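You operate a simulated robot arm through the tools that you are given. There is no shell and no other tool. Be economical: measure what you need, move in short steps, check, and stop when the job is done.

Carry out the task below with a simulated two-armed robot. There is one attempt and no reset: what you move stays moved.

JOB
On the top of the long table, fold the blue towel in half.

Only the result counts: the job must be done as asked and must still hold three seconds after the hand-in. Knocking over, shifting, dropping, spilling or breaking anything else fails it. Flat cloth is picked up by pressing the open fingertips on it (5 to 10 N) and closing them slowly along it; thin cloth reads only 2 to 8 mm in the jaws.

ROBOT AND FRAMES
Two 7-joint arms with two-finger parallel grippers on one trunk, on a base that drives. Base frame: it is fixed to the floor where the robot stands at the start and does not move with it; the origin is under the middle of the robot, x ahead of it, y to its left, z up; the surface under the hand at the start is at about z = 840. Lengths are in mm, angles in rad, forces in N, time in s.
The left shoulder is at the start at [50, 209, 1096], the right one opposite. With the tool pointing down near the work surface each hand reaches from about 300 to 920 mm from the robot's upright axis, wherever it stands, measured 20 degrees to its own side. Places, roughly: top of the long table [700, -500, 800]. Payload 4.4 kg a hand.
The tool frame of a hand sits at the grasp point between the pads (the TCP): z along the fingers, y along the line on which they close. The tips reach 23 mm beyond it. Largest opening 94 mm; finger width 38, thickness 10; the body of the gripper, 54 by 96 mm, starts 39 mm behind the TCP.
Orientation is that of the tool frame in the base frame, as a unit quaternion [x, y, z, w]. With the fingers straight down and closing along the base's y, the tool's x points along the base's -x, its y along +y and its z along -z.

CONTROLS
- The arms move only by the tool send_rows. It takes "left_commands", "right_commands" or both (then of equal length, played together; a hand with none holds still); each is a list that holds one entry, the list of rows, each a list of 7 numbers: the shift along the base's x, y, z in mm, then the turn, a rotation vector about the base's x, y, z in rad, then the closure, from 0 (fully open) to 1 (shut). In form: [[[tx, ty, tz, rx, ry, rz, gripper], ...]]. A call has 1 to 8 rows; each row is the pose to reach, as a shift and turn from the pose commanded when the call began. Rows are played at 5 a second. More than 50 mm and 0.15 rad between two rows, or a gripper value outside its range, and nothing of the call is played. A pose out of reach is approached as far as the arm can. The call stops where the force on the tool passes 40 N (or 10 N more than at its start, if that is more) or the arm is blocked; 0.2 s more then pass. Each finger travels about 108 mm/s and halts on what it meets, pressing with about 27 N; the grip force reading is that of the motor and also rises with nothing between the fingers. The clock runs only during rows and for 0.2 s after the last one: add rows that repeat a pose to give the fingers time. It gives the time, the measured TCP pose, the force on the tool (base axes), the opening and the grip force at its end, in the units of the frame above (readings bear some noise), with the torque about the TCP (base axes, N m) and any sound that the robot's microphone picked up.
- Cameras (640 x 400 px; columns grow to the right, rows downward): "scene" is now at [156.5, 12.9, 1271.5]; the picture's right is [0.15, -0.99, 0.00], its down [-0.53, -0.08, -0.84] and it looks along [0.83, 0.13, -0.54] (base axes); focal length 244 px, centre (320, 200). "left" rides on the left gripper at [86, -16, -75] in its tool frame; the picture's right is [0.18, 0.98, 0.00], its down [-0.58, 0.11, -0.81] and it looks along [-0.79, 0.15, 0.59] (tool axes); focal length 243 px, centre (320, 200). "right" rides on the right gripper at [86, 16, -75] in its tool frame; the picture's right is [-0.18, 0.98, 0.00], its down [-0.58, -0.11, -0.81] and it looks along [-0.79, -0.15, 0.59] (tool axes); focal length 243 px, centre (320, 200). There is no depth. A picture from a camera that has moved, and an enlarged one, comes with that camera's place and axes in the base frame and with its lens.
- camera(camera): a new picture of that camera. No time passes.
- slide_trunk(by): slides the trunk up (or, below 0, down) by that many mm; the arms and the scene camera ride with it, the base frame stays. It gives what a move gives, with no picture.
- roll_base(legs): drives the robot by 1 to 6 legs, each [ahead, left, turn to the left] in mm, mm and rad, along the robot's own axes; the way and the turn of a leg run together, so that a leg with both is an arc; at most 1500 mm and 3.142 rad a leg. The arms and the cameras ride along, it lands a little off, and it stops where it bumps. It gives what a move gives.
- pan_tilt(pan, tilt): turns the head with the scene camera to pan (to the left, within 1.396 rad either way) and tilt (down, from -0.506 to 1.204), counted from straight ahead of the robot. It gives what a move gives.
- zoom(camera, box): a new picture of the part [left, top, right, bottom] of that camera's present view, enlarged. No time passes.
- hand_in(): hands the job in; it is judged then, once.

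Work in short steps. Places have to be worked out from the pictures, the camera data and where the tool is seen: move nearer, look again, correct. Check each grasp and each placing, and mend what went wrong. You have 120 turns and 88 pictures in all, those below and enlarged ones among them. Open the grippers and draw the arms clear of the work before you hand the job in, unless the task says otherwise; then end with one line.

The tools are called after ">>>" as a command line: name --argument value ..., lists and objects as JSON in quotes. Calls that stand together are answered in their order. send_rows: Moves the arms, as the interface text tells. Its arguments: {"type":"object","properties":{"left_commands":{"type":"array","items":{"type":"array","items":{"type":"array","items":{"type":"number"}}}},"right_commands":{"type":"array","items":{"type":"array","items":{"type":"array","items":{"type":"number"}}}}},"required":[]} The other tools are called the same way: slide_trunk (by) slides the trunk up or down; roll_base (legs) drives the base; pan_tilt (pan, tilt) turns the head that bears the scene camera; camera (camera) takes a picture; zoom (camera, box) takes an enlarged picture of a part of a camera's view; hand_in () hands the job in.

At the start:

```text
t: 0.0
left_tcp_pos: [692.3, 139.8, 1025.8]
left_tcp_rot: [-0.001, 1.0, 0.0, 0.0]
left_ft_force: [0.0, 0.5, 0.6]
left_moment: [0.02, -0.01, 0.02]
left_width: 93.9
left_grasp_force: 0.1
right_tcp_pos: [460.5, -218.7, 1032.4]
right_tcp_rot: [0.0, 1.0, 0.0, 0.0]
right_ft_force: [0.4, 0.7, -0.5]
right_moment: [0.0, 0.03, -0.01]
right_width: 94.0
right_grasp_force: 0.1
trunk travel left (down, up): [-175.0, 388.0]
robot x, y, heading: [-5.6, 3.5, -0.001]
head pan, tilt: [0.155, 0.569]
```

scene: 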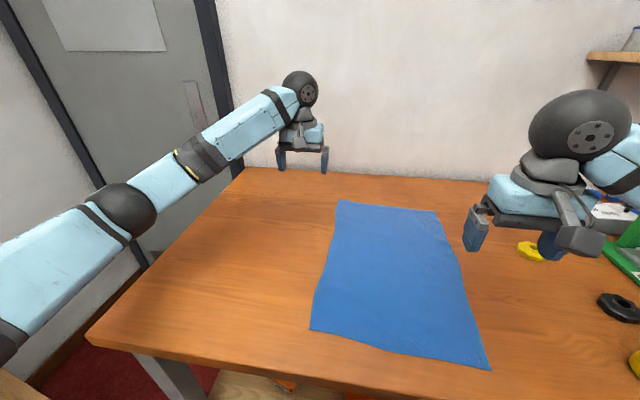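
right: 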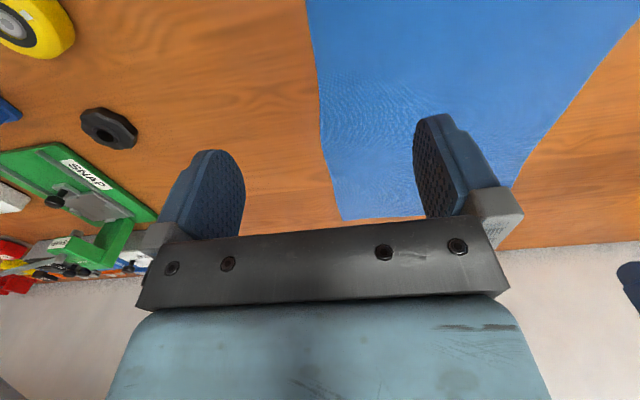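
left: 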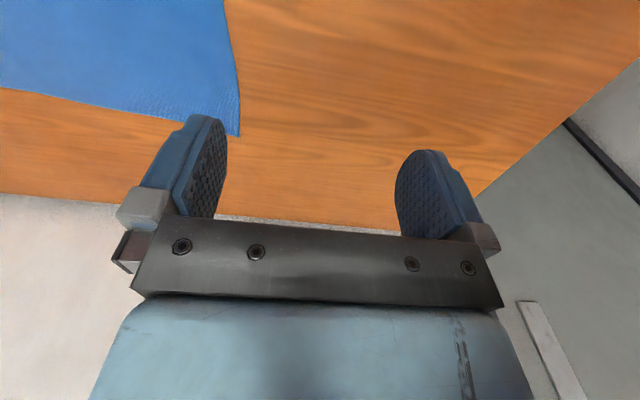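

The towel lies roughly at x 375–820, y −240…60, and I'll fold the near edge over to the far edge. First I move both hands above the near corners and look again.

>>> send_rows --left_commands '[[[-40, -13, -5, 0, 0, 0, 0.3], [-80, -27, -15, 0, 0, 0, 0.3], [-120, -40, -25, 0, 0, 0, 0.3], [-160, -53, -35, 0, 0, 0, 0.3], [-200, -67, -45, 0, 0, 0, 0.3], [-240, -81, -55, 0, 0, 0, 0.3], [-275, -95, -65, 0, 0, 0, 0.3], [-275, -95, -65, 0, 0, 0, 0.3]]]' --right_commands '[[[-10, 3, -5, 0, 0, 0, 0.3], [-20, 6, -15, 0, 0, 0, 0.3], [-30, 9, -25, 0, 0, 0, 0.3], [-40, 12, -35, 0, 0, 0, 0.3], [-50, 15, -45, 0, 0, 0, 0.3], [-60, 15, -55, 0, 0, 0, 0.3], [-60, 15, -70, 0, 0, 0, 0.3], [-60, 15, -70, 0, 0, 0, 0.3]]]'

>>> camera --camera "scene"

>>> camera --camera "left"

>>> camera --camera "right"

```text
t: 1.8
left_tcp_pos: [418.6, 44.3, 962.3]
left_tcp_rot: [0.0, 1.0, 0.0, 0.0]
left_ft_force: [-0.5, 0.3, -0.2]
left_moment: [0.01, 0.0, 0.01]
left_width: 66.0
left_grasp_force: 0.0
right_tcp_pos: [401.3, -204.4, 961.9]
right_tcp_rot: [0.0, 1.0, 0.0, 0.0]
right_ft_force: [-0.7, -0.4, 0.8]
right_moment: [-0.01, 0.0, 0.01]
right_width: 65.8
right_grasp_force: 0.1
trunk travel left (down, up): [-175.0, 388.0]
robot x, y, heading: [-1.8, 3.1, -0.002]
head pan, tilt: [0.155, 0.569]
```

```text
84 pictures are left
camera scene: at [156.6, 13.1, 1271.5], right [0.15, -0.99, 0.0], down [-0.53, -0.08, -0.84], along [0.83, 0.13, -0.54], focal length 244 px, centre (320, 200)
```

scene: 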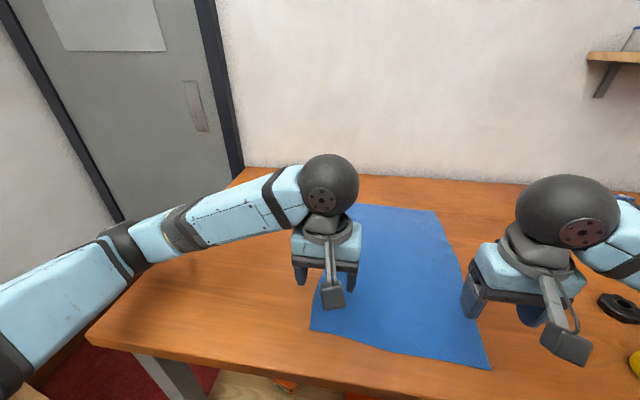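

```text
83 pictures are left
camera left: at [331.9, 28.1, 1036.4], right [-0.18, 0.98, 0.0], down [0.58, 0.11, 0.81], along [0.79, 0.15, -0.59], focal length 243 px, centre (320, 200)
```

left: 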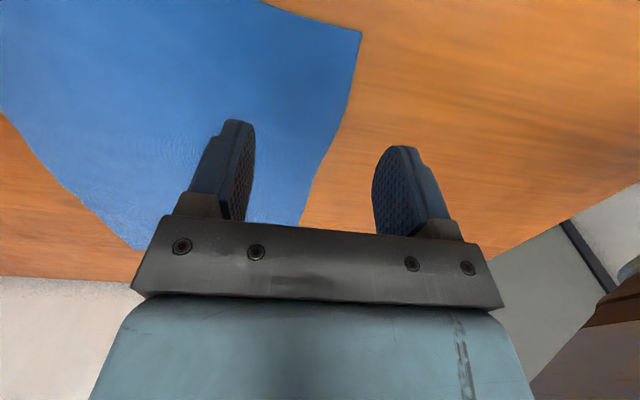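

```text
82 pictures are left
camera right: at [315.7, -189.2, 1036.7], right [0.18, 0.98, 0.0], down [0.58, -0.11, 0.81], along [0.79, -0.15, -0.59], focal length 243 px, centre (320, 200)
```

right: 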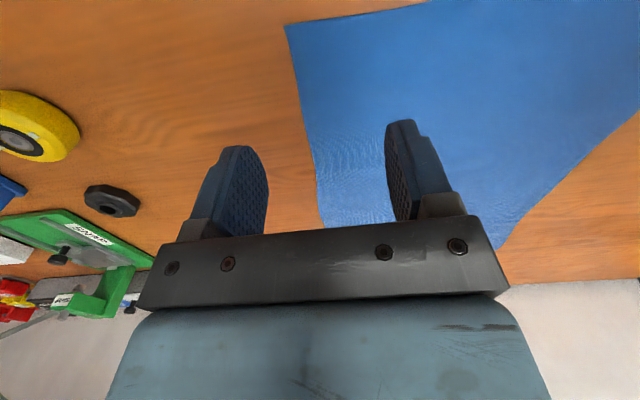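

Corners by the hand cameras agree with the scene camera: near left (393, 68), near right (374, −224), table z≈840. I go just inside each near corner, half open, down to ~10 mm above contact.

>>> send_rows --left_commands '[[[-5, -6, -30, 0, 0, 0, 0.47], [-10, -12, -60, 0, 0, 0, 0.47], [-10, -12, -80, 0, 0, 0, 0.47], [-10, -12, -88, 0, 0, 0, 0.47], [-10, -12, -88, 0, 0, 0, 0.47]]]' --right_commands '[[[-5, 8, -30, 0, 0, 0, 0.47], [-8, 15, -60, 0, 0, 0, 0.47], [-8, 15, -80, 0, 0, 0, 0.47], [-8, 15, -88, 0, 0, 0, 0.47], [-8, 15, -88, 0, 0, 0, 0.47]]]'

>>> camera --camera "left"

>>> camera --camera "right"

```text
t: 3.0
left_tcp_pos: [409.2, 30.4, 876.4]
left_tcp_rot: [0.0, 1.0, 0.003, 0.004]
left_ft_force: [-0.1, 0.6, 0.0]
left_moment: [0.02, 0.02, -0.02]
left_width: 49.7
left_grasp_force: 0.0
right_tcp_pos: [392.9, -192.6, 873.0]
right_tcp_rot: [0.0, 1.0, 0.003, 0.001]
right_ft_force: [-0.8, 0.1, -0.2]
right_moment: [0.0, -0.02, 0.03]
right_width: 50.1
right_grasp_force: 0.0
trunk travel left (down, up): [-175.0, 388.0]
robot x, y, heading: [-2.6, 1.5, -0.001]
head pan, tilt: [0.155, 0.569]
```

```text
81 pictures are left
camera left: at [321.6, 13.3, 950.2], right [-0.18, 0.98, 0.0], down [0.57, 0.1, 0.81], along [0.8, 0.15, -0.58], focal length 243 px, centre (320, 200)
```

left: 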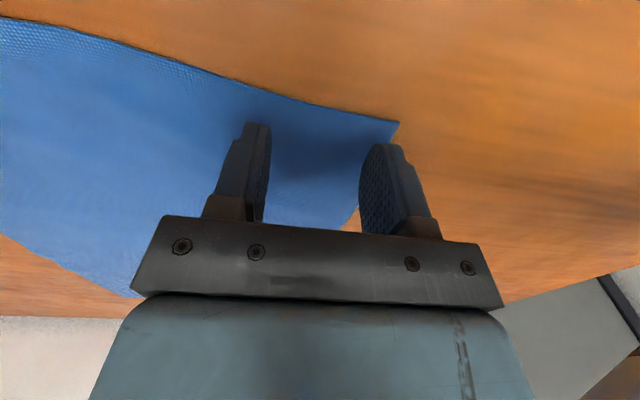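

```text
80 pictures are left
camera right: at [307.0, -177.4, 948.5], right [0.19, 0.98, 0.0], down [0.58, -0.11, 0.81], along [0.79, -0.15, -0.59], focal length 243 px, centre (320, 200)
```

right: 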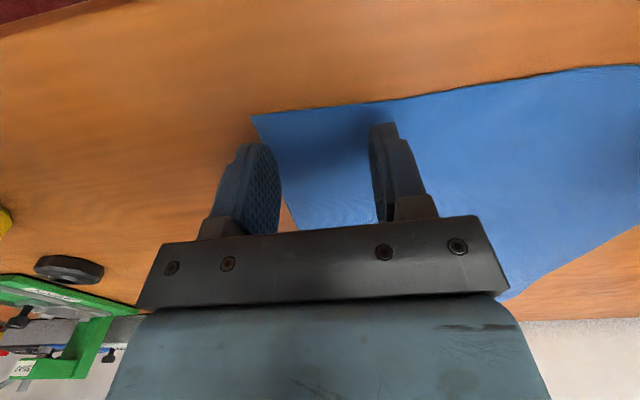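

Both grippers sit over the corners; I nudge them inward a few mm and lower gradually toward contact.

>>> send_rows --left_commands '[[[0, -4, -4, 0, 0, 0, 0.47], [0, -4, -7, 0, 0, 0, 0.47], [0, -4, -9, 0, 0, 0, 0.47], [0, -4, -9, 0, 0, 0, 0.47]]]' --right_commands '[[[3, 6, -3, 0, 0, 0, 0.47], [3, 6, -6, 0, 0, 0, 0.47], [3, 6, -8, 0, 0, 0, 0.47], [3, 6, -8, 0, 0, 0, 0.47]]]'

```text
t: 4.0
left_tcp_pos: [413.8, 28.7, 876.2]
left_tcp_rot: [-0.003, 1.0, 0.005, 0.016]
left_ft_force: [-0.1, -0.1, 0.5]
left_moment: [0.04, 0.02, -0.02]
left_width: 49.5
left_grasp_force: 0.0
right_tcp_pos: [394.0, -187.6, 867.5]
right_tcp_rot: [-0.001, 1.0, 0.003, 0.003]
right_ft_force: [-0.4, 0.2, 0.6]
right_moment: [-0.03, -0.03, -0.01]
right_width: 49.8
right_grasp_force: 0.1
trunk travel left (down, up): [-175.0, 388.0]
robot x, y, heading: [-2.6, 2.0, 0.002]
head pan, tilt: [0.155, 0.569]
```

The left hand no longer descends (too close to the body). I raise both hands, then drive the base back 150 mm for more room.

>>> send_rows --left_commands '[[[0, 0, 30, 0, 0, 0, 0.47], [0, 0, 60, 0, 0, 0, 0.47], [0, 0, 60, 0, 0, 0, 0.47]]]' --right_commands '[[[0, 0, 30, 0, 0, 0, 0.47], [0, 0, 60, 0, 0, 0, 0.47], [0, 0, 60, 0, 0, 0, 0.47]]]'

>>> roll_base --legs '[[-150, 0, 0]]'

```text
t: 4.8
left_tcp_pos: [407.6, 28.8, 923.1]
left_tcp_rot: [0.0, 1.0, 0.001, 0.0]
left_ft_force: [-0.8, -0.4, 0.5]
left_moment: [0.0, -0.02, -0.04]
left_width: 49.8
left_grasp_force: 0.0
right_tcp_pos: [395.8, -183.4, 924.8]
right_tcp_rot: [0.001, 1.0, 0.0, 0.001]
right_ft_force: [-0.1, 0.5, 0.3]
right_moment: [-0.01, 0.0, -0.02]
right_width: 49.7
right_grasp_force: 0.1
trunk travel left (down, up): [-175.0, 388.0]
robot x, y, heading: [-4.1, 1.5, 0.004]
head pan, tilt: [0.155, 0.569]
```

```text
t: 6.2
left_tcp_pos: [262.0, 28.0, 924.0]
left_tcp_rot: [0.002, 1.0, 0.0, 0.0]
left_ft_force: [0.8, -0.2, 0.2]
left_moment: [-0.03, -0.01, -0.02]
left_width: 49.9
left_grasp_force: 0.0
right_tcp_pos: [247.9, -185.4, 925.2]
right_tcp_rot: [0.001, 1.0, 0.0, 0.0]
right_ft_force: [-0.4, -0.8, 0.1]
right_moment: [0.0, 0.01, 0.03]
right_width: 50.0
right_grasp_force: 0.0
trunk travel left (down, up): [-175.0, 388.0]
robot x, y, heading: [-147.9, 4.4, -0.006]
head pan, tilt: [0.155, 0.569]
```

Now reach forward again to the same spots, descending to just above contact.

>>> send_rows --left_commands '[[[40, 0, 0, 0, 0, 0, 0.47], [80, 0, 0, 0, 0, 0, 0.47], [120, 0, -10, 0, 0, 0, 0.47], [146, 0, -30, 0, 0, 0, 0.47], [146, 0, -50, 0, 0, 0, 0.47], [146, 0, -54, 0, 0, 0, 0.47], [146, 0, -54, 0, 0, 0, 0.47]]]' --right_commands '[[[40, 0, 0, 0, 0, 0, 0.47], [80, 0, 0, 0, 0, 0, 0.47], [120, 0, -10, 0, 0, 0, 0.47], [147, -1, -30, 0, 0, 0, 0.47], [147, -1, -50, 0, 0, 0, 0.47], [147, -1, -55, 0, 0, 0, 0.47], [147, -1, -55, 0, 0, 0, 0.47]]]'

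>>> camera --camera "left"

>>> camera --camera "right"

```text
t: 7.8
left_tcp_pos: [410.2, 28.6, 869.9]
left_tcp_rot: [0.002, 1.0, -0.001, 0.001]
left_ft_force: [0.5, 1.0, -0.1]
left_moment: [-0.01, -0.01, -0.05]
left_width: 49.6
left_grasp_force: 0.0
right_tcp_pos: [396.6, -184.1, 870.2]
right_tcp_rot: [0.002, 1.0, 0.001, 0.0]
right_ft_force: [0.3, 0.3, -0.5]
right_moment: [0.0, -0.01, 0.01]
right_width: 50.0
right_grasp_force: 0.0
trunk travel left (down, up): [-175.0, 388.0]
robot x, y, heading: [-148.1, 0.2, -0.005]
head pan, tilt: [0.155, 0.569]
```

```text
79 pictures are left
camera left: at [321.2, 11.6, 945.3], right [-0.18, 0.98, 0.0], down [0.58, 0.11, 0.81], along [0.79, 0.15, -0.59], focal length 243 px, centre (320, 200)
```

left: 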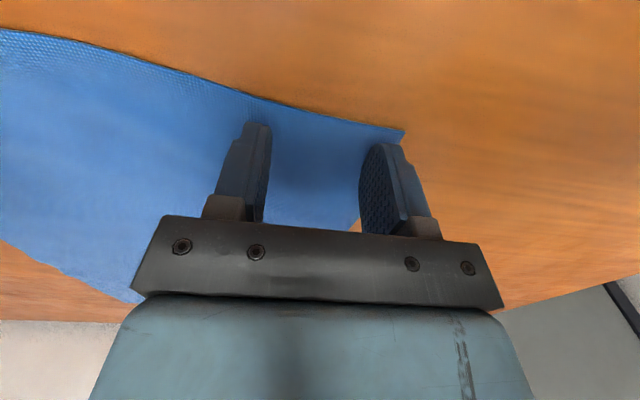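

```text
78 pictures are left
camera right: at [310.6, -169.3, 944.6], right [0.19, 0.98, 0.0], down [0.58, -0.11, 0.81], along [0.79, -0.15, -0.59], focal length 243 px, centre (320, 200)
```

right: 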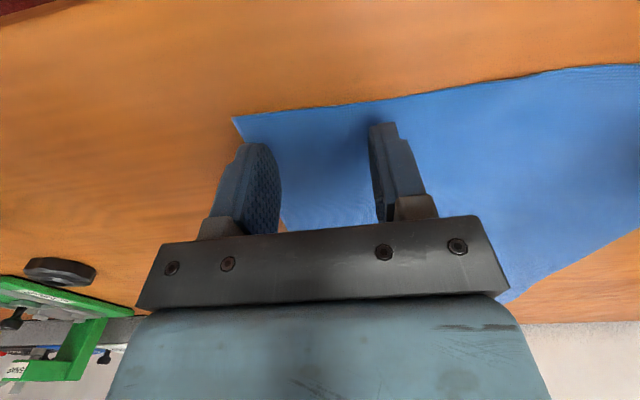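

Positions look right; lower both slowly in 2 mm steps until a light contact.

>>> send_rows --left_commands '[[[0, 0, -2, 0, 0, 0, 0.47], [0, 0, -4, 0, 0, 0, 0.47], [0, 0, -6, 0, 0, 0, 0.47], [0, 0, -6, 0, 0, 0, 0.47]]]' --right_commands '[[[0, 0, -2, 0, 0, 0, 0.47], [0, 0, -4, 0, 0, 0, 0.47], [0, 0, -6, 0, 0, 0, 0.47], [0, 0, -6, 0, 0, 0, 0.47]]]'

```text
t: 8.8
left_tcp_pos: [407.9, 28.9, 863.9]
left_tcp_rot: [0.002, 1.0, 0.0, 0.0]
left_ft_force: [0.3, -0.3, 1.9]
left_moment: [-0.03, 0.03, 0.01]
left_width: 49.9
left_grasp_force: 0.1
right_tcp_pos: [397.3, -185.2, 866.2]
right_tcp_rot: [0.001, 1.0, 0.0, 0.001]
right_ft_force: [0.0, 0.9, 4.4]
right_moment: [-0.03, 0.04, 0.01]
right_width: 49.6
right_grasp_force: 0.0
trunk travel left (down, up): [-175.0, 388.0]
robot x, y, heading: [-147.9, 0.9, -0.008]
head pan, tilt: [0.155, 0.569]
```

Contact begins (2 and 4 N). Press ~2 mm and 1 mm more.

>>> send_rows --left_commands '[[[0, 0, -1, 0, 0, 0, 0.47], [0, 0, -2, 0, 0, 0, 0.47], [0, 0, -2, 0, 0, 0, 0.47]]]' --right_commands '[[[0, 0, -0.5, 0, 0, 0, 0.47], [0, 0, -1, 0, 0, 0, 0.47], [0, 0, -1, 0, 0, 0, 0.47]]]'

```text
t: 9.6
left_tcp_pos: [407.9, 28.5, 865.4]
left_tcp_rot: [0.001, 1.0, 0.0, 0.003]
left_ft_force: [2.1, -0.7, 12.0]
left_moment: [0.16, -0.02, -0.06]
left_width: 49.8
left_grasp_force: 0.0
right_tcp_pos: [395.1, -185.4, 864.7]
right_tcp_rot: [0.002, 1.0, 0.001, 0.001]
right_ft_force: [3.9, -2.4, 15.0]
right_moment: [-0.15, 0.04, 0.05]
right_width: 50.0
right_grasp_force: 0.0
trunk travel left (down, up): [-175.0, 388.0]
robot x, y, heading: [-146.2, 0.5, -0.001]
head pan, tilt: [0.155, 0.569]
```

Slightly over the band (12 and 15 N); back off a fraction while closing slowly along the cloth.

>>> send_rows --left_commands '[[[0, 0, 0.6, 0, 0, 0, 0.5], [0, 0, 0.6, 0, 0, 0, 0.56], [0, 0, 0.6, 0, 0, 0, 0.62], [0, 0, 0.6, 0, 0, 0, 0.68], [0, 0, 0.6, 0, 0, 0, 0.74]]]' --right_commands '[[[0, 0, 0.8, 0, 0, 0, 0.5], [0, 0, 0.8, 0, 0, 0, 0.56], [0, 0, 0.8, 0, 0, 0, 0.62], [0, 0, 0.8, 0, 0, 0, 0.68], [0, 0, 0.8, 0, 0, 0, 0.74]]]'

>>> camera --camera "left"

>>> camera --camera "right"

```text
t: 10.8
left_tcp_pos: [407.8, 28.3, 865.0]
left_tcp_rot: [0.002, 1.0, 0.0, 0.0]
left_ft_force: [0.0, -0.8, 14.5]
left_moment: [-0.01, 0.08, -0.01]
left_width: 23.5
left_grasp_force: 0.1
right_tcp_pos: [394.5, -184.0, 864.3]
right_tcp_rot: [0.002, 1.0, 0.0, 0.001]
right_ft_force: [-0.3, 2.1, 8.2]
right_moment: [-0.02, 0.08, -0.03]
right_width: 23.7
right_grasp_force: 0.1
trunk travel left (down, up): [-175.0, 388.0]
robot x, y, heading: [-148.7, -3.0, -0.009]
head pan, tilt: [0.155, 0.569]
```

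```text
77 pictures are left
camera left: at [320.0, 12.2, 939.0], right [-0.18, 0.98, 0.0], down [0.58, 0.11, 0.81], along [0.79, 0.15, -0.59], focal length 243 px, centre (320, 200)
```

left: 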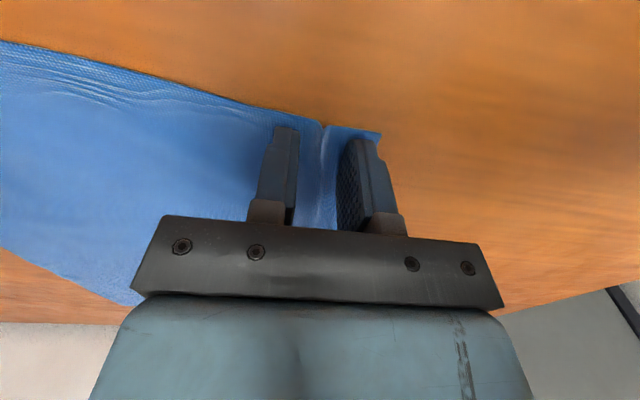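

```text
76 pictures are left
camera right: at [309.1, -168.9, 939.4], right [0.19, 0.98, 0.0], down [0.58, -0.11, 0.81], along [0.79, -0.15, -0.59], focal length 243 px, centre (320, 200)
```

right: 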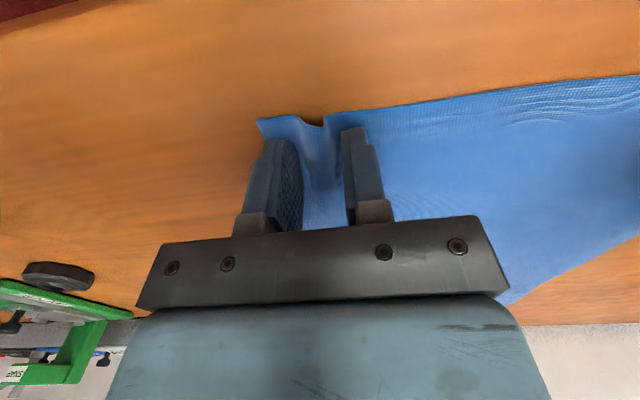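

Both corners are gathering into a ridge between the fingers. Continue closing slowly.

>>> send_rows --left_commands '[[[0, 0, 0.3, 0, 0, 0, 0.8], [0, 0, 0.3, 0, 0, 0, 0.86], [0, 0, 0.3, 0, 0, 0, 0.92], [0, 0, 0.3, 0, 0, 0, 0.97], [0, 0, 0.3, 0, 0, 0, 1], [0, 0, 0.3, 0, 0, 0, 1]]]' --right_commands '[[[0, 0, 0, 0, 0, 0, 0.8], [0, 0, 0, 0, 0, 0, 0.86], [0, 0, 0, 0, 0, 0, 0.92], [0, 0, 0, 0, 0, 0, 0.97], [0, 0, 0, 0, 0, 0, 1], [0, 0, 0, 0, 0, 0, 1]]]'

>>> camera --camera "left"

>>> camera --camera "right"

```text
t: 12.2
left_tcp_pos: [406.5, 27.1, 864.3]
left_tcp_rot: [0.001, 1.0, 0.0, 0.001]
left_ft_force: [-0.3, -11.0, 8.7]
left_moment: [-0.21, 0.02, 0.08]
left_width: 2.3
left_grasp_force: 26.6
right_tcp_pos: [394.8, -184.7, 864.5]
right_tcp_rot: [0.002, 1.0, 0.0, 0.0]
right_ft_force: [0.3, 10.9, 9.9]
right_moment: [0.23, 0.05, -0.03]
right_width: 6.7
right_grasp_force: 26.5
trunk travel left (down, up): [-175.0, 388.0]
robot x, y, heading: [-149.1, -1.7, 0.001]
head pan, tilt: [0.155, 0.569]
```

```text
75 pictures are left
camera left: at [320.2, 12.1, 939.1], right [-0.18, 0.98, 0.0], down [0.58, 0.11, 0.81], along [0.79, 0.14, -0.59], focal length 243 px, centre (320, 200)
```

left: 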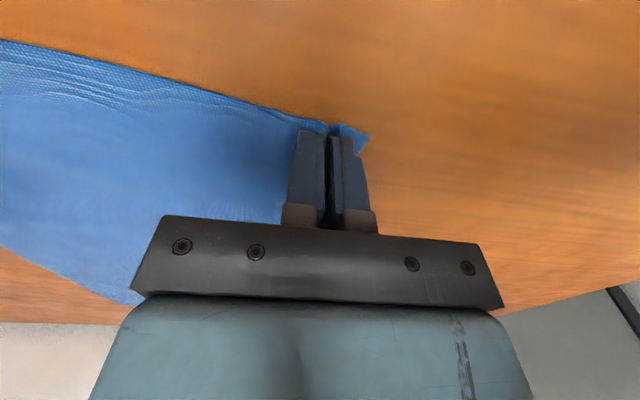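

```text
74 pictures are left
camera right: at [309.3, -168.6, 939.4], right [0.19, 0.98, 0.0], down [0.58, -0.11, 0.81], along [0.79, -0.15, -0.59], focal length 243 px, centre (320, 200)
```

right: 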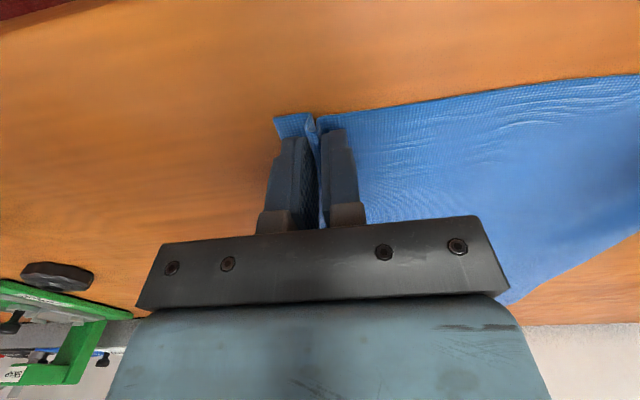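

Right holds cloth (6.7 mm), left at 2.3 mm is uncertain. Lift both 40 mm and check.

>>> send_rows --left_commands '[[[0, 0, 10, 0, 0, 0, 1], [0, 0, 20, 0, 0, 0, 1], [0, 0, 30, 0, 0, 0, 1], [5, 0, 40, 0, 0, 0, 1], [5, 0, 40, 0, 0, 0, 1]]]' --right_commands '[[[0, 0, 10, 0, 0, 0, 1], [0, 0, 20, 0, 0, 0, 1], [0, 0, 30, 0, 0, 0, 1], [5, 0, 40, 0, 0, 0, 1], [5, 0, 40, 0, 0, 0, 1]]]'

>>> camera --camera "scene"

>>> camera --camera "left"

>>> camera --camera "right"

```text
t: 13.4
left_tcp_pos: [413.8, 28.9, 904.4]
left_tcp_rot: [0.002, 1.0, 0.0, 0.0]
left_ft_force: [-0.3, -9.9, -0.4]
left_moment: [-0.24, 0.02, 0.07]
left_width: 2.6
left_grasp_force: 26.7
right_tcp_pos: [400.8, -184.6, 903.1]
right_tcp_rot: [0.002, 1.0, 0.0, 0.0]
right_ft_force: [0.7, 10.3, -0.4]
right_moment: [0.22, -0.03, -0.06]
right_width: 6.2
right_grasp_force: 26.7
trunk travel left (down, up): [-175.0, 388.0]
robot x, y, heading: [-145.3, 0.7, -0.005]
head pan, tilt: [0.155, 0.569]
```

```text
73 pictures are left
camera scene: at [10.1, 12.6, 1271.5], right [0.15, -0.99, 0.0], down [-0.53, -0.08, -0.84], along [0.83, 0.13, -0.54], focal length 244 px, centre (320, 200)
```

scene: 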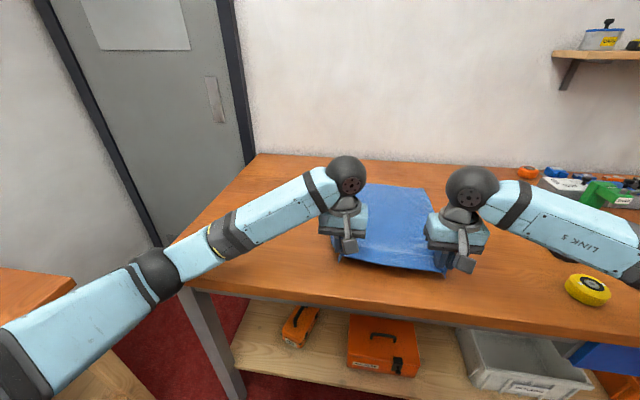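

```text
72 pictures are left
camera left: at [326.7, 11.0, 978.7], right [-0.18, 0.98, 0.0], down [0.58, 0.11, 0.81], along [0.79, 0.15, -0.59], focal length 243 px, centre (320, 200)
```

left: 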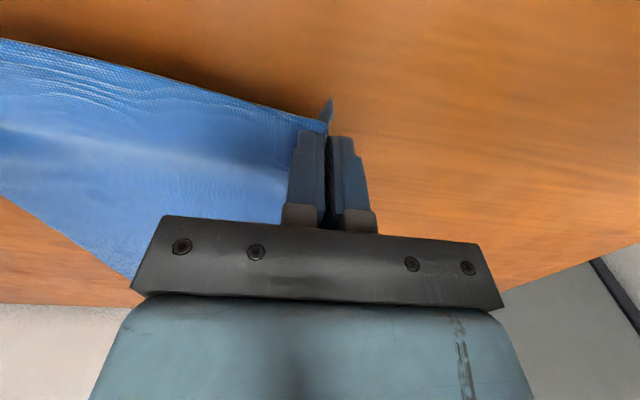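

```text
71 pictures are left
camera right: at [315.5, -169.4, 979.0], right [0.19, 0.98, 0.0], down [0.58, -0.11, 0.81], along [0.79, -0.15, -0.59], focal length 243 px, centre (320, 200)
```

right: 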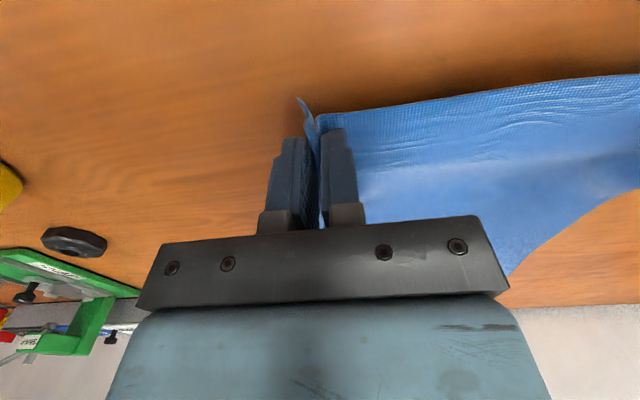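

Both corners are held, but this pinch orientation would leave the edge tucked back after the fold. I'll set it down, open, and regrasp with the fingers closing perpendicular to the edge (along x), right at the corners.

>>> send_rows --left_commands '[[[-5, 0, -12, 0, 0, 0, 1], [-5, 0, -24, 0, 0, 0, 1], [-5, 0, -36, 0, 0, 0, 0.9], [-5, 0, -38, 0, 0, 0, 0.7], [-5, 0, -38, 0, 0, 0, 0.47], [-5, 0, -20, 0, 0, 0, 0.47], [-5, 0, 20, 0, 0, 0, 0.47], [-5, 0, 50, 0, 0, 0, 0.6]]]' --right_commands '[[[-5, 0, -12, 0, 0, 0, 1], [-5, 0, -24, 0, 0, 0, 1], [-5, 0, -36, 0, 0, 0, 0.9], [-5, 0, -38, 0, 0, 0, 0.7], [-5, 0, -38, 0, 0, 0, 0.47], [-5, 0, -20, 0, 0, 0, 0.47], [-5, 0, 20, 0, 0, 0, 0.47], [-5, 0, 50, 0, 0, 0, 0.6]]]'

>>> camera --camera "left"

>>> camera --camera "right"

```text
t: 15.2
left_tcp_pos: [406.7, 29.6, 953.7]
left_tcp_rot: [0.002, 1.0, 0.0, 0.0]
left_ft_force: [-0.1, -0.4, 0.7]
left_moment: [0.05, 0.0, 0.02]
left_width: 37.8
left_grasp_force: 0.0
right_tcp_pos: [395.8, -183.9, 955.1]
right_tcp_rot: [0.001, 1.0, 0.0, 0.0]
right_ft_force: [-0.2, -0.4, 0.2]
right_moment: [0.01, 0.03, 0.03]
right_width: 37.8
right_grasp_force: 0.0
trunk travel left (down, up): [-175.0, 388.0]
robot x, y, heading: [-142.3, -0.6, -0.006]
head pan, tilt: [0.155, 0.569]
```

```text
70 pictures are left
camera left: at [320.2, 13.0, 1028.9], right [-0.18, 0.98, 0.0], down [0.58, 0.11, 0.81], along [0.79, 0.15, -0.59], focal length 243 px, centre (320, 200)
```

left: 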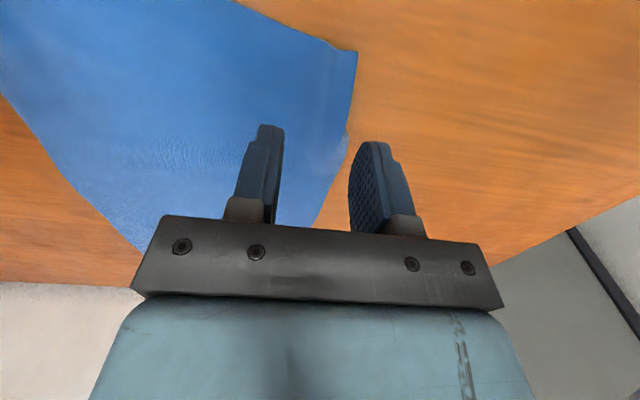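

```text
69 pictures are left
camera right: at [311.4, -169.1, 1030.0], right [0.19, 0.98, 0.0], down [0.58, -0.11, 0.81], along [0.79, -0.15, -0.59], focal length 243 px, centre (320, 200)
```

right: 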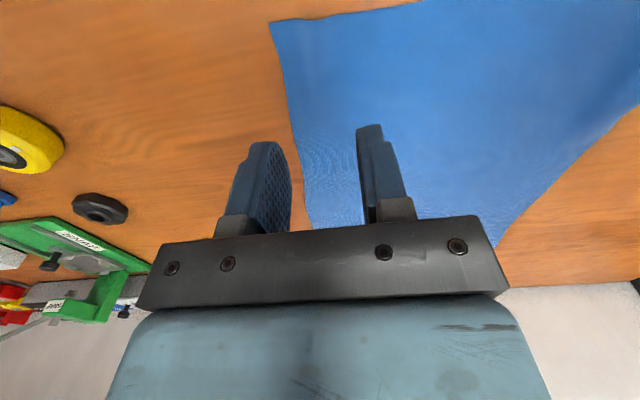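

The towel relaxed flat again (near corners now ~(392, 53) and (364, −213)). I rotate both hands 90° about z so they close across the near edge.

>>> send_rows --left_commands '[[[0, 0, 0, 0, 0, -0.14, 0.64], [0, 0, 0, 0, 0, -0.28, 0.64], [0, 0, 0, 0, 0, -0.42, 0.64], [0, 0, 0, 0, 0, -0.56, 0.64], [0, 0, 0, 0, 0, -0.7, 0.64], [0, 0, 0, 0, 0, -0.84, 0.64], [0, 0, 0, 0, 0, -0.98, 0.64], [0, 0, 0, 0, 0, -1.12, 0.64]]]' --right_commands '[[[0, 0, 0, 0, 0, 0.14, 0.64], [0, 0, 0, 0, 0, 0.28, 0.64], [0, 0, 0, 0, 0, 0.42, 0.64], [0, 0, 0, 0, 0, 0.56, 0.64], [0, 0, 0, 0, 0, 0.7, 0.64], [0, 0, 0, 0, 0, 0.84, 0.64], [0, 0, 0, 0, 0, 0.98, 0.64], [0, 0, 0, 0, 0, 1.12, 0.64]]]'

>>> send_rows --left_commands '[[[0, 0, 0, 0, 0, -0.14, 0.64], [0, 0, 0, 0, 0, -0.28, 0.64], [0, 0, 0, 0, 0, -0.42, 0.64], [0, 0, 0, 0, 0, -0.54, 0.64], [0, 0, 0, 0, 0, -0.54, 0.64]]]' --right_commands '[[[0, 0, 0, 0, 0, 0.12, 0.64], [0, 0, 0, 0, 0, 0.24, 0.64], [0, 0, 0, 0, 0, 0.36, 0.64], [0, 0, 0, 0, 0, 0.36, 0.64], [0, 0, 0, 0, 0, 0.36, 0.64]]]'

>>> camera --camera "left"

>>> camera --camera "right"

```text
t: 17.0
left_tcp_pos: [408.4, 28.4, 953.6]
left_tcp_rot: [0.533, 0.846, -0.001, 0.0]
left_ft_force: [-0.1, 0.7, -0.4]
left_moment: [0.01, -0.03, -0.02]
left_width: 33.6
left_grasp_force: 0.0
right_tcp_pos: [396.6, -185.0, 953.3]
right_tcp_rot: [-0.501, 0.866, 0.0, 0.0]
right_ft_force: [0.9, 0.0, 0.2]
right_moment: [0.0, -0.01, 0.02]
right_width: 33.8
right_grasp_force: 0.1
right hand out of reach, approached as far as the arm can: row 8
trunk travel left (down, up): [-175.0, 388.0]
robot x, y, heading: [-150.0, 0.4, -0.007]
head pan, tilt: [0.155, 0.569]
```

```text
t: 18.2
left_tcp_pos: [407.9, 27.9, 953.4]
left_tcp_rot: [0.74, 0.672, 0.0, 0.001]
left_ft_force: [-0.2, 0.4, -0.2]
left_moment: [0.0, -0.02, -0.02]
left_width: 33.8
left_grasp_force: 0.1
right_tcp_pos: [378.9, -197.0, 953.3]
right_tcp_rot: [-0.529, 0.846, -0.061, 0.018]
right_ft_force: [-0.3, -0.2, 0.6]
right_moment: [-0.01, -0.03, 0.01]
right_width: 33.7
right_grasp_force: 0.1
right hand out of reach, approached as far as the arm can: row 1, 2, 3, 4, 5
trunk travel left (down, up): [-175.0, 388.0]
robot x, y, heading: [-148.4, -0.8, -0.001]
head pan, tilt: [0.155, 0.569]
```

```text
68 pictures are left
camera left: at [399.6, 115.1, 1028.3], right [1.0, 0.09, 0.0], down [0.05, -0.59, 0.81], along [0.07, -0.8, -0.59], focal length 243 px, centre (320, 200)
```

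left: 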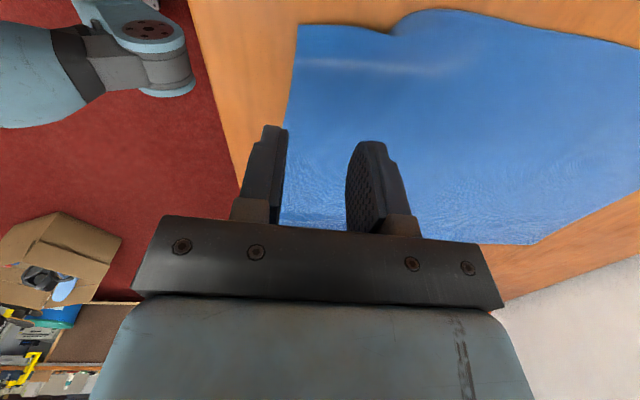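

```text
67 pictures are left
camera right: at [318.9, -261.7, 1028.3], right [-0.8, 0.59, -0.13], down [0.27, 0.54, 0.79], along [0.54, 0.6, -0.59], focal length 243 px, centre (320, 200)
```

right: 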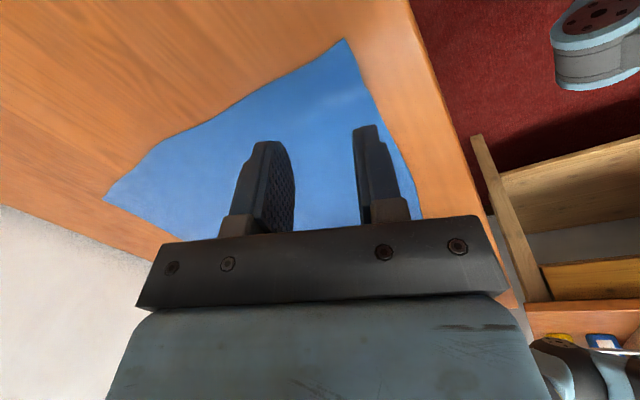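

The right wrist hits a limit that way, so I turn it the other direction.

>>> send_rows --right_commands '[[[0, 0, 0, 0, 0, -0.14, 0.64], [0, 0, 0, 0, 0, -0.28, 0.64], [0, 0, 0, 0, 0, -0.42, 0.64], [0, 0, 0, 0, 0, -0.56, 0.64], [0, 0, 0, 0, 0, -0.7, 0.64], [0, 0, 0, 0, 0, -0.84, 0.64], [0, 0, 0, 0, 0, -0.98, 0.64], [0, 0, 0, 0, 0, -1.12, 0.64]]]'

>>> send_rows --right_commands '[[[0, 0, 0, 0, 0, -0.14, 0.64], [0, 0, 0, 0, 0, -0.28, 0.64], [0, 0, 0, 0, 0, -0.42, 0.64], [0, 0, 0, 0, 0, -0.56, 0.64], [0, 0, 0, 0, 0, -0.7, 0.64], [0, 0, 0, 0, 0, -0.84, 0.64], [0, 0, 0, 0, 0, -0.98, 0.64], [0, 0, 0, 0, 0, -1.12, 0.64]]]'

```text
t: 20.0
left_tcp_pos: [408.4, 28.4, 952.7]
left_tcp_rot: [0.739, 0.674, 0.0, 0.0]
left_ft_force: [-0.5, 0.1, -0.4]
left_moment: [-0.02, -0.02, 0.01]
left_width: 34.1
left_grasp_force: 0.1
right_tcp_pos: [379.2, -196.4, 952.2]
right_tcp_rot: [0.003, 0.998, -0.062, -0.017]
right_ft_force: [0.4, 0.1, -0.3]
right_moment: [-0.03, 0.03, 0.01]
right_width: 33.8
right_grasp_force: 0.1
trunk travel left (down, up): [-175.0, 388.0]
robot x, y, heading: [-142.4, 2.9, -0.004]
head pan, tilt: [0.155, 0.569]
```

```text
t: 21.8
left_tcp_pos: [408.3, 27.3, 953.3]
left_tcp_rot: [0.739, 0.674, 0.0, 0.0]
left_ft_force: [-0.4, 0.9, -0.4]
left_moment: [0.01, 0.03, 0.03]
left_width: 33.8
left_grasp_force: 0.0
right_tcp_pos: [379.4, -196.9, 951.9]
right_tcp_rot: [0.531, 0.845, -0.044, -0.047]
right_ft_force: [0.3, 0.9, 0.6]
right_moment: [-0.01, -0.01, 0.0]
right_width: 33.7
right_grasp_force: 0.0
trunk travel left (down, up): [-175.0, 388.0]
robot x, y, heading: [-149.3, 1.4, -0.008]
head pan, tilt: [0.155, 0.569]
```

Remove the residual tilt first, then finish the turn.

>>> send_rows --right_commands '[[[0, 0, 0, 0.0245, -0.126, 0, 0.64], [0, 0, 0, 0.0245, -0.126, 0, 0.64]]]'

>>> send_rows --right_commands '[[[3, 1, 0, 0, 0, -0.14, 0.64], [6, 2, 0, 0, 0, -0.28, 0.64], [9, 3, 0, 0, 0, -0.42, 0.64], [10, 5, 0, 0, 0, -0.54, 0.64], [10, 5, 0, 0, 0, -0.54, 0.64]]]'

>>> camera --camera "right"

```text
t: 22.4
left_tcp_pos: [408.9, 27.4, 952.1]
left_tcp_rot: [0.739, 0.674, 0.0, -0.001]
left_ft_force: [-0.6, -0.2, -0.6]
left_moment: [-0.02, 0.0, 0.0]
left_width: 33.9
left_grasp_force: 0.1
right_tcp_pos: [379.5, -195.9, 951.1]
right_tcp_rot: [0.532, 0.847, 0.001, 0.0]
right_ft_force: [0.4, -0.3, -0.2]
right_moment: [0.03, -0.02, 0.0]
right_width: 33.7
right_grasp_force: 0.1
trunk travel left (down, up): [-175.0, 388.0]
robot x, y, heading: [-142.9, 2.4, -0.005]
head pan, tilt: [0.155, 0.569]
```

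```text
t: 23.6
left_tcp_pos: [408.8, 27.5, 953.1]
left_tcp_rot: [0.739, 0.674, 0.0, 0.0]
left_ft_force: [0.8, 0.2, 0.1]
left_moment: [-0.02, 0.0, -0.01]
left_width: 33.7
left_grasp_force: 0.0
right_tcp_pos: [389.2, -191.0, 950.4]
right_tcp_rot: [0.739, 0.674, 0.0, -0.001]
right_ft_force: [0.2, 0.4, -0.3]
right_moment: [-0.02, 0.0, -0.01]
right_width: 33.8
right_grasp_force: 0.1
trunk travel left (down, up): [-175.0, 388.0]
robot x, y, heading: [-148.0, 1.6, -0.004]
head pan, tilt: [0.155, 0.569]
```

```text
66 pictures are left
camera right: at [414.8, -107.6, 1027.1], right [0.96, -0.27, 0.0], down [-0.16, -0.57, 0.81], along [-0.22, -0.77, -0.59], focal length 243 px, centre (320, 200)
```

right: 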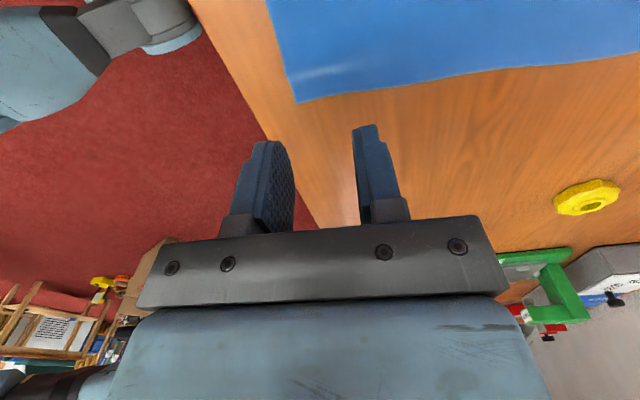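

Hands are aligned at the corners (edge beneath the outer fingers). Descend to just above contact.

>>> send_rows --left_commands '[[[0, 3, -30, 0, 0, 0, 0.64], [0, 3, -60, 0, 0, 0, 0.64], [0, 3, -80, 0, 0, 0, 0.64], [0, 3, -84, 0, 0, 0, 0.64], [0, 3, -84, 0, 0, 0, 0.64]]]' --right_commands '[[[0, 0, -30, 0, 0, 0, 0.64], [0, 0, -60, 0, 0, 0, 0.64], [0, 0, -78, 0, 0, 0, 0.64], [0, 0, -82, 0, 0, 0, 0.64], [0, 0, -82, 0, 0, 0, 0.64]]]'

>>> camera --camera "left"

>>> camera --camera "right"

```text
t: 24.8
left_tcp_pos: [409.2, 31.7, 868.9]
left_tcp_rot: [0.739, 0.673, 0.0, 0.0]
left_ft_force: [0.0, 1.2, -0.7]
left_moment: [0.02, -0.03, -0.01]
left_width: 33.8
left_grasp_force: 0.1
right_tcp_pos: [390.3, -193.3, 868.7]
right_tcp_rot: [0.739, 0.674, 0.001, 0.0]
right_ft_force: [0.0, 0.0, 0.4]
right_moment: [-0.04, 0.01, -0.02]
right_width: 33.5
right_grasp_force: 0.0
trunk travel left (down, up): [-175.0, 388.0]
robot x, y, heading: [-147.0, -0.6, -0.005]
head pan, tilt: [0.155, 0.569]
```

```text
65 pictures are left
camera left: at [399.6, 118.7, 943.4], right [1.0, 0.09, 0.0], down [0.05, -0.59, 0.81], along [0.07, -0.8, -0.59], focal length 243 px, centre (320, 200)
```

left: 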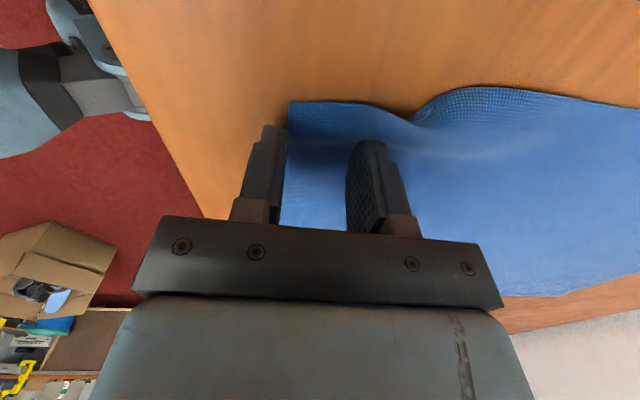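

```text
64 pictures are left
camera right: at [414.6, -109.0, 944.6], right [0.96, -0.27, 0.0], down [-0.16, -0.57, 0.81], along [-0.22, -0.78, -0.59], focal length 243 px, centre (320, 200)
```

right: 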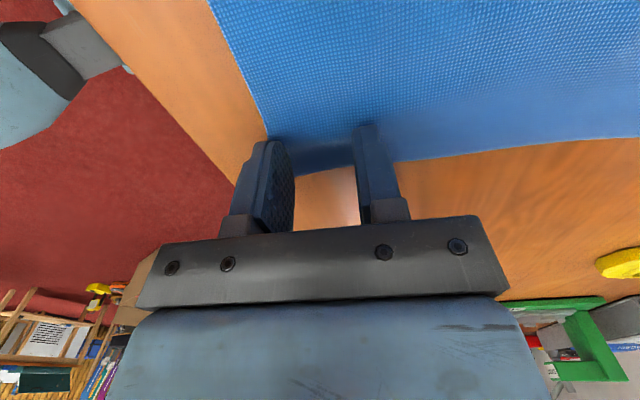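

Left outer finger needs a few mm more overlap (+4 x); right is fine. Press down gently.

>>> send_rows --left_commands '[[[4, 0, -2, 0, 0, 0, 0.64], [4, 0, -4, 0, 0, 0, 0.64], [4, 0, -5.5, 0, 0, 0, 0.64], [4, 0, -5.5, 0, 0, 0, 0.64]]]' --right_commands '[[[0, 0, -2, 0, 0, 0, 0.64], [0, 0, -4, 0, 0, 0, 0.64], [0, 0, -5, 0, 0, 0, 0.64], [0, 0, -5, 0, 0, 0, 0.64]]]'

```text
t: 25.8
left_tcp_pos: [412.6, 30.2, 865.3]
left_tcp_rot: [0.739, 0.674, 0.001, 0.0]
left_ft_force: [1.2, 0.2, 5.9]
left_moment: [0.11, -0.07, -0.02]
left_width: 33.7
left_grasp_force: 0.2
right_tcp_pos: [389.6, -191.4, 866.0]
right_tcp_rot: [0.74, 0.673, 0.002, 0.0]
right_ft_force: [0.7, 0.0, 0.4]
right_moment: [-0.02, 0.0, 0.05]
right_width: 33.9
right_grasp_force: 0.0
trunk travel left (down, up): [-175.0, 388.0]
robot x, y, heading: [-149.7, 0.3, -0.003]
head pan, tilt: [0.155, 0.569]
```

Left presses 6 N; right needs ~2 mm more.

>>> send_rows --left_commands '[[[0, 0, 0, 0, 0, 0, 0.64], [0, 0, 0, 0, 0, 0, 0.64], [0, 0, 0, 0, 0, 0, 0.64]]]' --right_commands '[[[0, 0, -1, 0, 0, 0, 0.64], [0, 0, -2, 0, 0, 0, 0.64], [0, 0, -2, 0, 0, 0, 0.64]]]'

```text
t: 26.6
left_tcp_pos: [412.3, 31.1, 864.8]
left_tcp_rot: [0.739, 0.674, 0.001, 0.0]
left_ft_force: [1.9, 0.4, 10.0]
left_moment: [0.15, -0.14, -0.03]
left_width: 33.7
left_grasp_force: 0.2
right_tcp_pos: [389.4, -191.8, 864.7]
right_tcp_rot: [0.739, 0.674, 0.001, 0.001]
right_ft_force: [-0.2, -0.3, 2.4]
right_moment: [0.02, 0.01, 0.02]
right_width: 33.9
right_grasp_force: 0.0
trunk travel left (down, up): [-175.0, 388.0]
robot x, y, heading: [-148.0, 1.6, 0.0]
head pan, tilt: [0.155, 0.569]
```

Left 10 N, right 2.4 N; press right another 1 mm and close slowly, partway.

>>> send_rows --left_commands '[[[0, 0, 0, 0, 0, 0, 0.64], [0, 0, 0, 0, 0, 0, 0.69], [0, 0, 0, 0, 0, 0, 0.74], [0, 0, 0, 0, 0, 0, 0.79], [0, 0, 0, 0, 0, 0, 0.84]]]' --right_commands '[[[0, 0, -1, 0, 0, 0, 0.64], [0, 0, -1, 0, 0, 0, 0.69], [0, 0, -1, 0, 0, 0, 0.74], [0, 0, -1, 0, 0, 0, 0.79], [0, 0, -1, 0, 0, 0, 0.84]]]'

>>> camera --camera "left"

>>> camera --camera "right"

```text
t: 27.8
left_tcp_pos: [410.9, 31.1, 864.3]
left_tcp_rot: [0.739, 0.674, 0.001, 0.0]
left_ft_force: [-0.8, 0.2, 5.1]
left_moment: [0.06, -0.04, -0.01]
left_width: 14.6
left_grasp_force: 0.1
right_tcp_pos: [389.5, -190.8, 863.5]
right_tcp_rot: [0.739, 0.674, 0.002, 0.001]
right_ft_force: [0.5, 0.3, 16.1]
right_moment: [-0.14, 0.08, -0.04]
right_width: 13.8
right_grasp_force: 0.0
trunk travel left (down, up): [-175.0, 388.0]
robot x, y, heading: [-147.7, -0.1, -0.002]
head pan, tilt: [0.155, 0.569]
```

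```text
63 pictures are left
camera left: at [402.6, 118.8, 939.8], right [1.0, 0.09, 0.0], down [0.05, -0.59, 0.81], along [0.08, -0.8, -0.59], focal length 243 px, centre (320, 200)
```

left: 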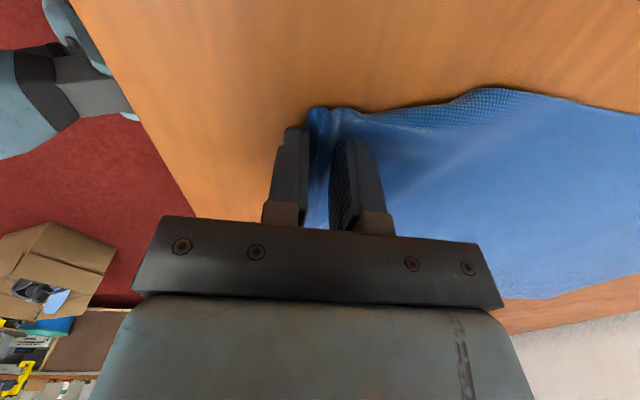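

```text
62 pictures are left
camera right: at [413.2, -107.6, 939.6], right [0.96, -0.27, 0.0], down [-0.16, -0.57, 0.81], along [-0.22, -0.78, -0.59], focal length 243 px, centre (320, 200)
```

right: 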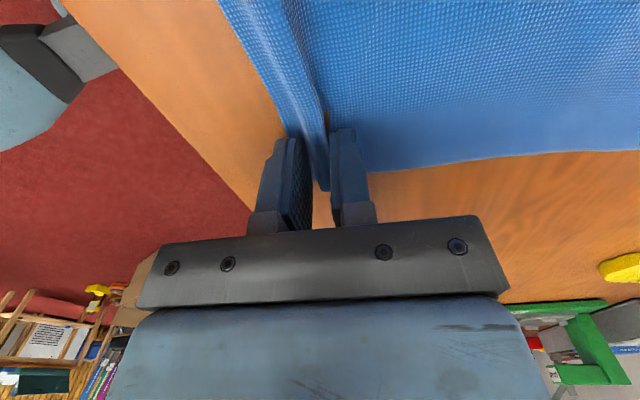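

Both edges are ridging nicely between the pads. Close fully.

>>> send_rows --left_commands '[[[0, 0, 0, 0, 0, 0, 0.89], [0, 0, 0, 0, 0, 0, 0.94], [0, 0, 0, 0, 0, 0, 1], [0, 0, 0, 0, 0, 0, 1], [0, 0, 0, 0, 0, 0, 1]]]' --right_commands '[[[0, 0, 0.4, 0, 0, 0, 0.89], [0, 0, 0.4, 0, 0, 0, 0.94], [0, 0, 0.4, 0, 0, 0, 1], [0, 0, 0.4, 0, 0, 0, 1], [0, 0, 0.4, 0, 0, 0, 1]]]'

>>> send_rows --left_commands '[[[0, 0, 10, 0, 0, 0, 1], [0, 0, 20, 0, 0, 0, 1], [5, 0, 40, 0, 0, 0, 1], [10, 0, 60, 0, 0, 0, 1], [10, 0, 60, 0, 0, 0, 1]]]' --right_commands '[[[0, 0, 10, 0, 0, 0, 1], [0, 0, 20, 0, 0, 0, 1], [5, 0, 40, 0, 0, 0, 1], [10, 0, 60, 0, 0, 0, 1], [10, 0, 60, 0, 0, 0, 1]]]'

>>> camera --camera "left"

>>> camera --camera "right"

>>> camera --camera "scene"

```text
t: 29.0
left_tcp_pos: [412.6, 30.6, 864.5]
left_tcp_rot: [0.739, 0.674, 0.001, 0.0]
left_ft_force: [-0.5, 0.2, 5.6]
left_moment: [0.09, -0.01, 0.03]
left_width: 7.5
left_grasp_force: 26.8
right_tcp_pos: [388.4, -190.5, 865.3]
right_tcp_rot: [0.738, 0.674, 0.001, 0.001]
right_ft_force: [-1.4, 0.8, 11.7]
right_moment: [-0.05, 0.04, -0.02]
right_width: 7.9
right_grasp_force: 26.7
trunk travel left (down, up): [-175.0, 388.0]
robot x, y, heading: [-147.0, -0.1, 0.001]
head pan, tilt: [0.155, 0.569]
```

```text
t: 30.2
left_tcp_pos: [422.7, 32.1, 923.3]
left_tcp_rot: [0.739, 0.674, -0.001, 0.001]
left_ft_force: [0.1, -1.7, 0.6]
left_moment: [0.0, 0.0, 0.03]
left_width: 7.0
left_grasp_force: 27.2
right_tcp_pos: [399.1, -192.2, 924.0]
right_tcp_rot: [0.739, 0.674, 0.0, 0.001]
right_ft_force: [0.9, 0.4, -0.5]
right_moment: [0.01, 0.0, 0.01]
right_width: 7.6
right_grasp_force: 27.4
trunk travel left (down, up): [-175.0, 388.0]
robot x, y, heading: [-144.9, 2.0, 0.001]
head pan, tilt: [0.155, 0.569]
```

```text
61 pictures are left
camera left: at [414.3, 118.9, 998.3], right [1.0, 0.09, 0.0], down [0.06, -0.59, 0.81], along [0.07, -0.8, -0.59], focal length 243 px, centre (320, 200)
```

left: 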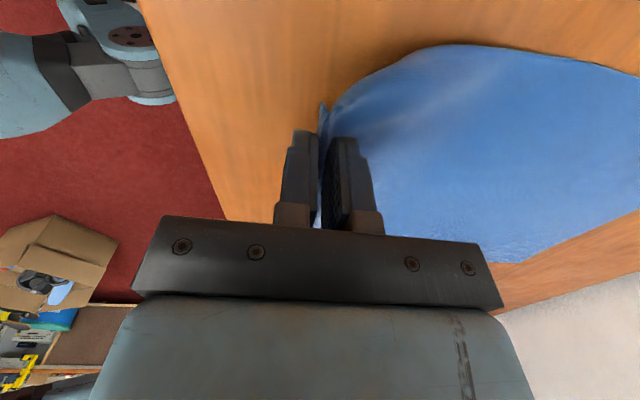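

```text
60 pictures are left
camera right: at [424.6, -108.9, 998.6], right [0.96, -0.27, 0.0], down [-0.16, -0.57, 0.81], along [-0.22, -0.78, -0.59], focal length 243 px, centre (320, 200)
```

right: 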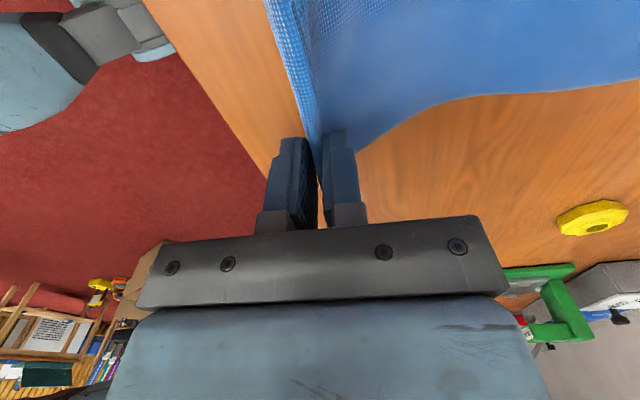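

```text
59 pictures are left
camera scene: at [10.2, 12.6, 1271.5], right [0.15, -0.99, 0.0], down [-0.53, -0.08, -0.84], along [0.83, 0.13, -0.54], focal length 244 px, centre (320, 200)
```

scene: 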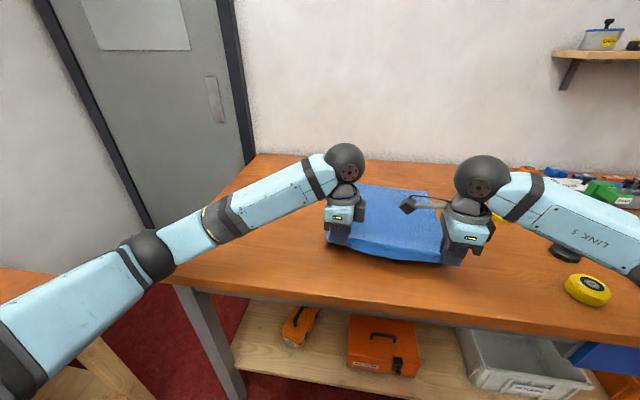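

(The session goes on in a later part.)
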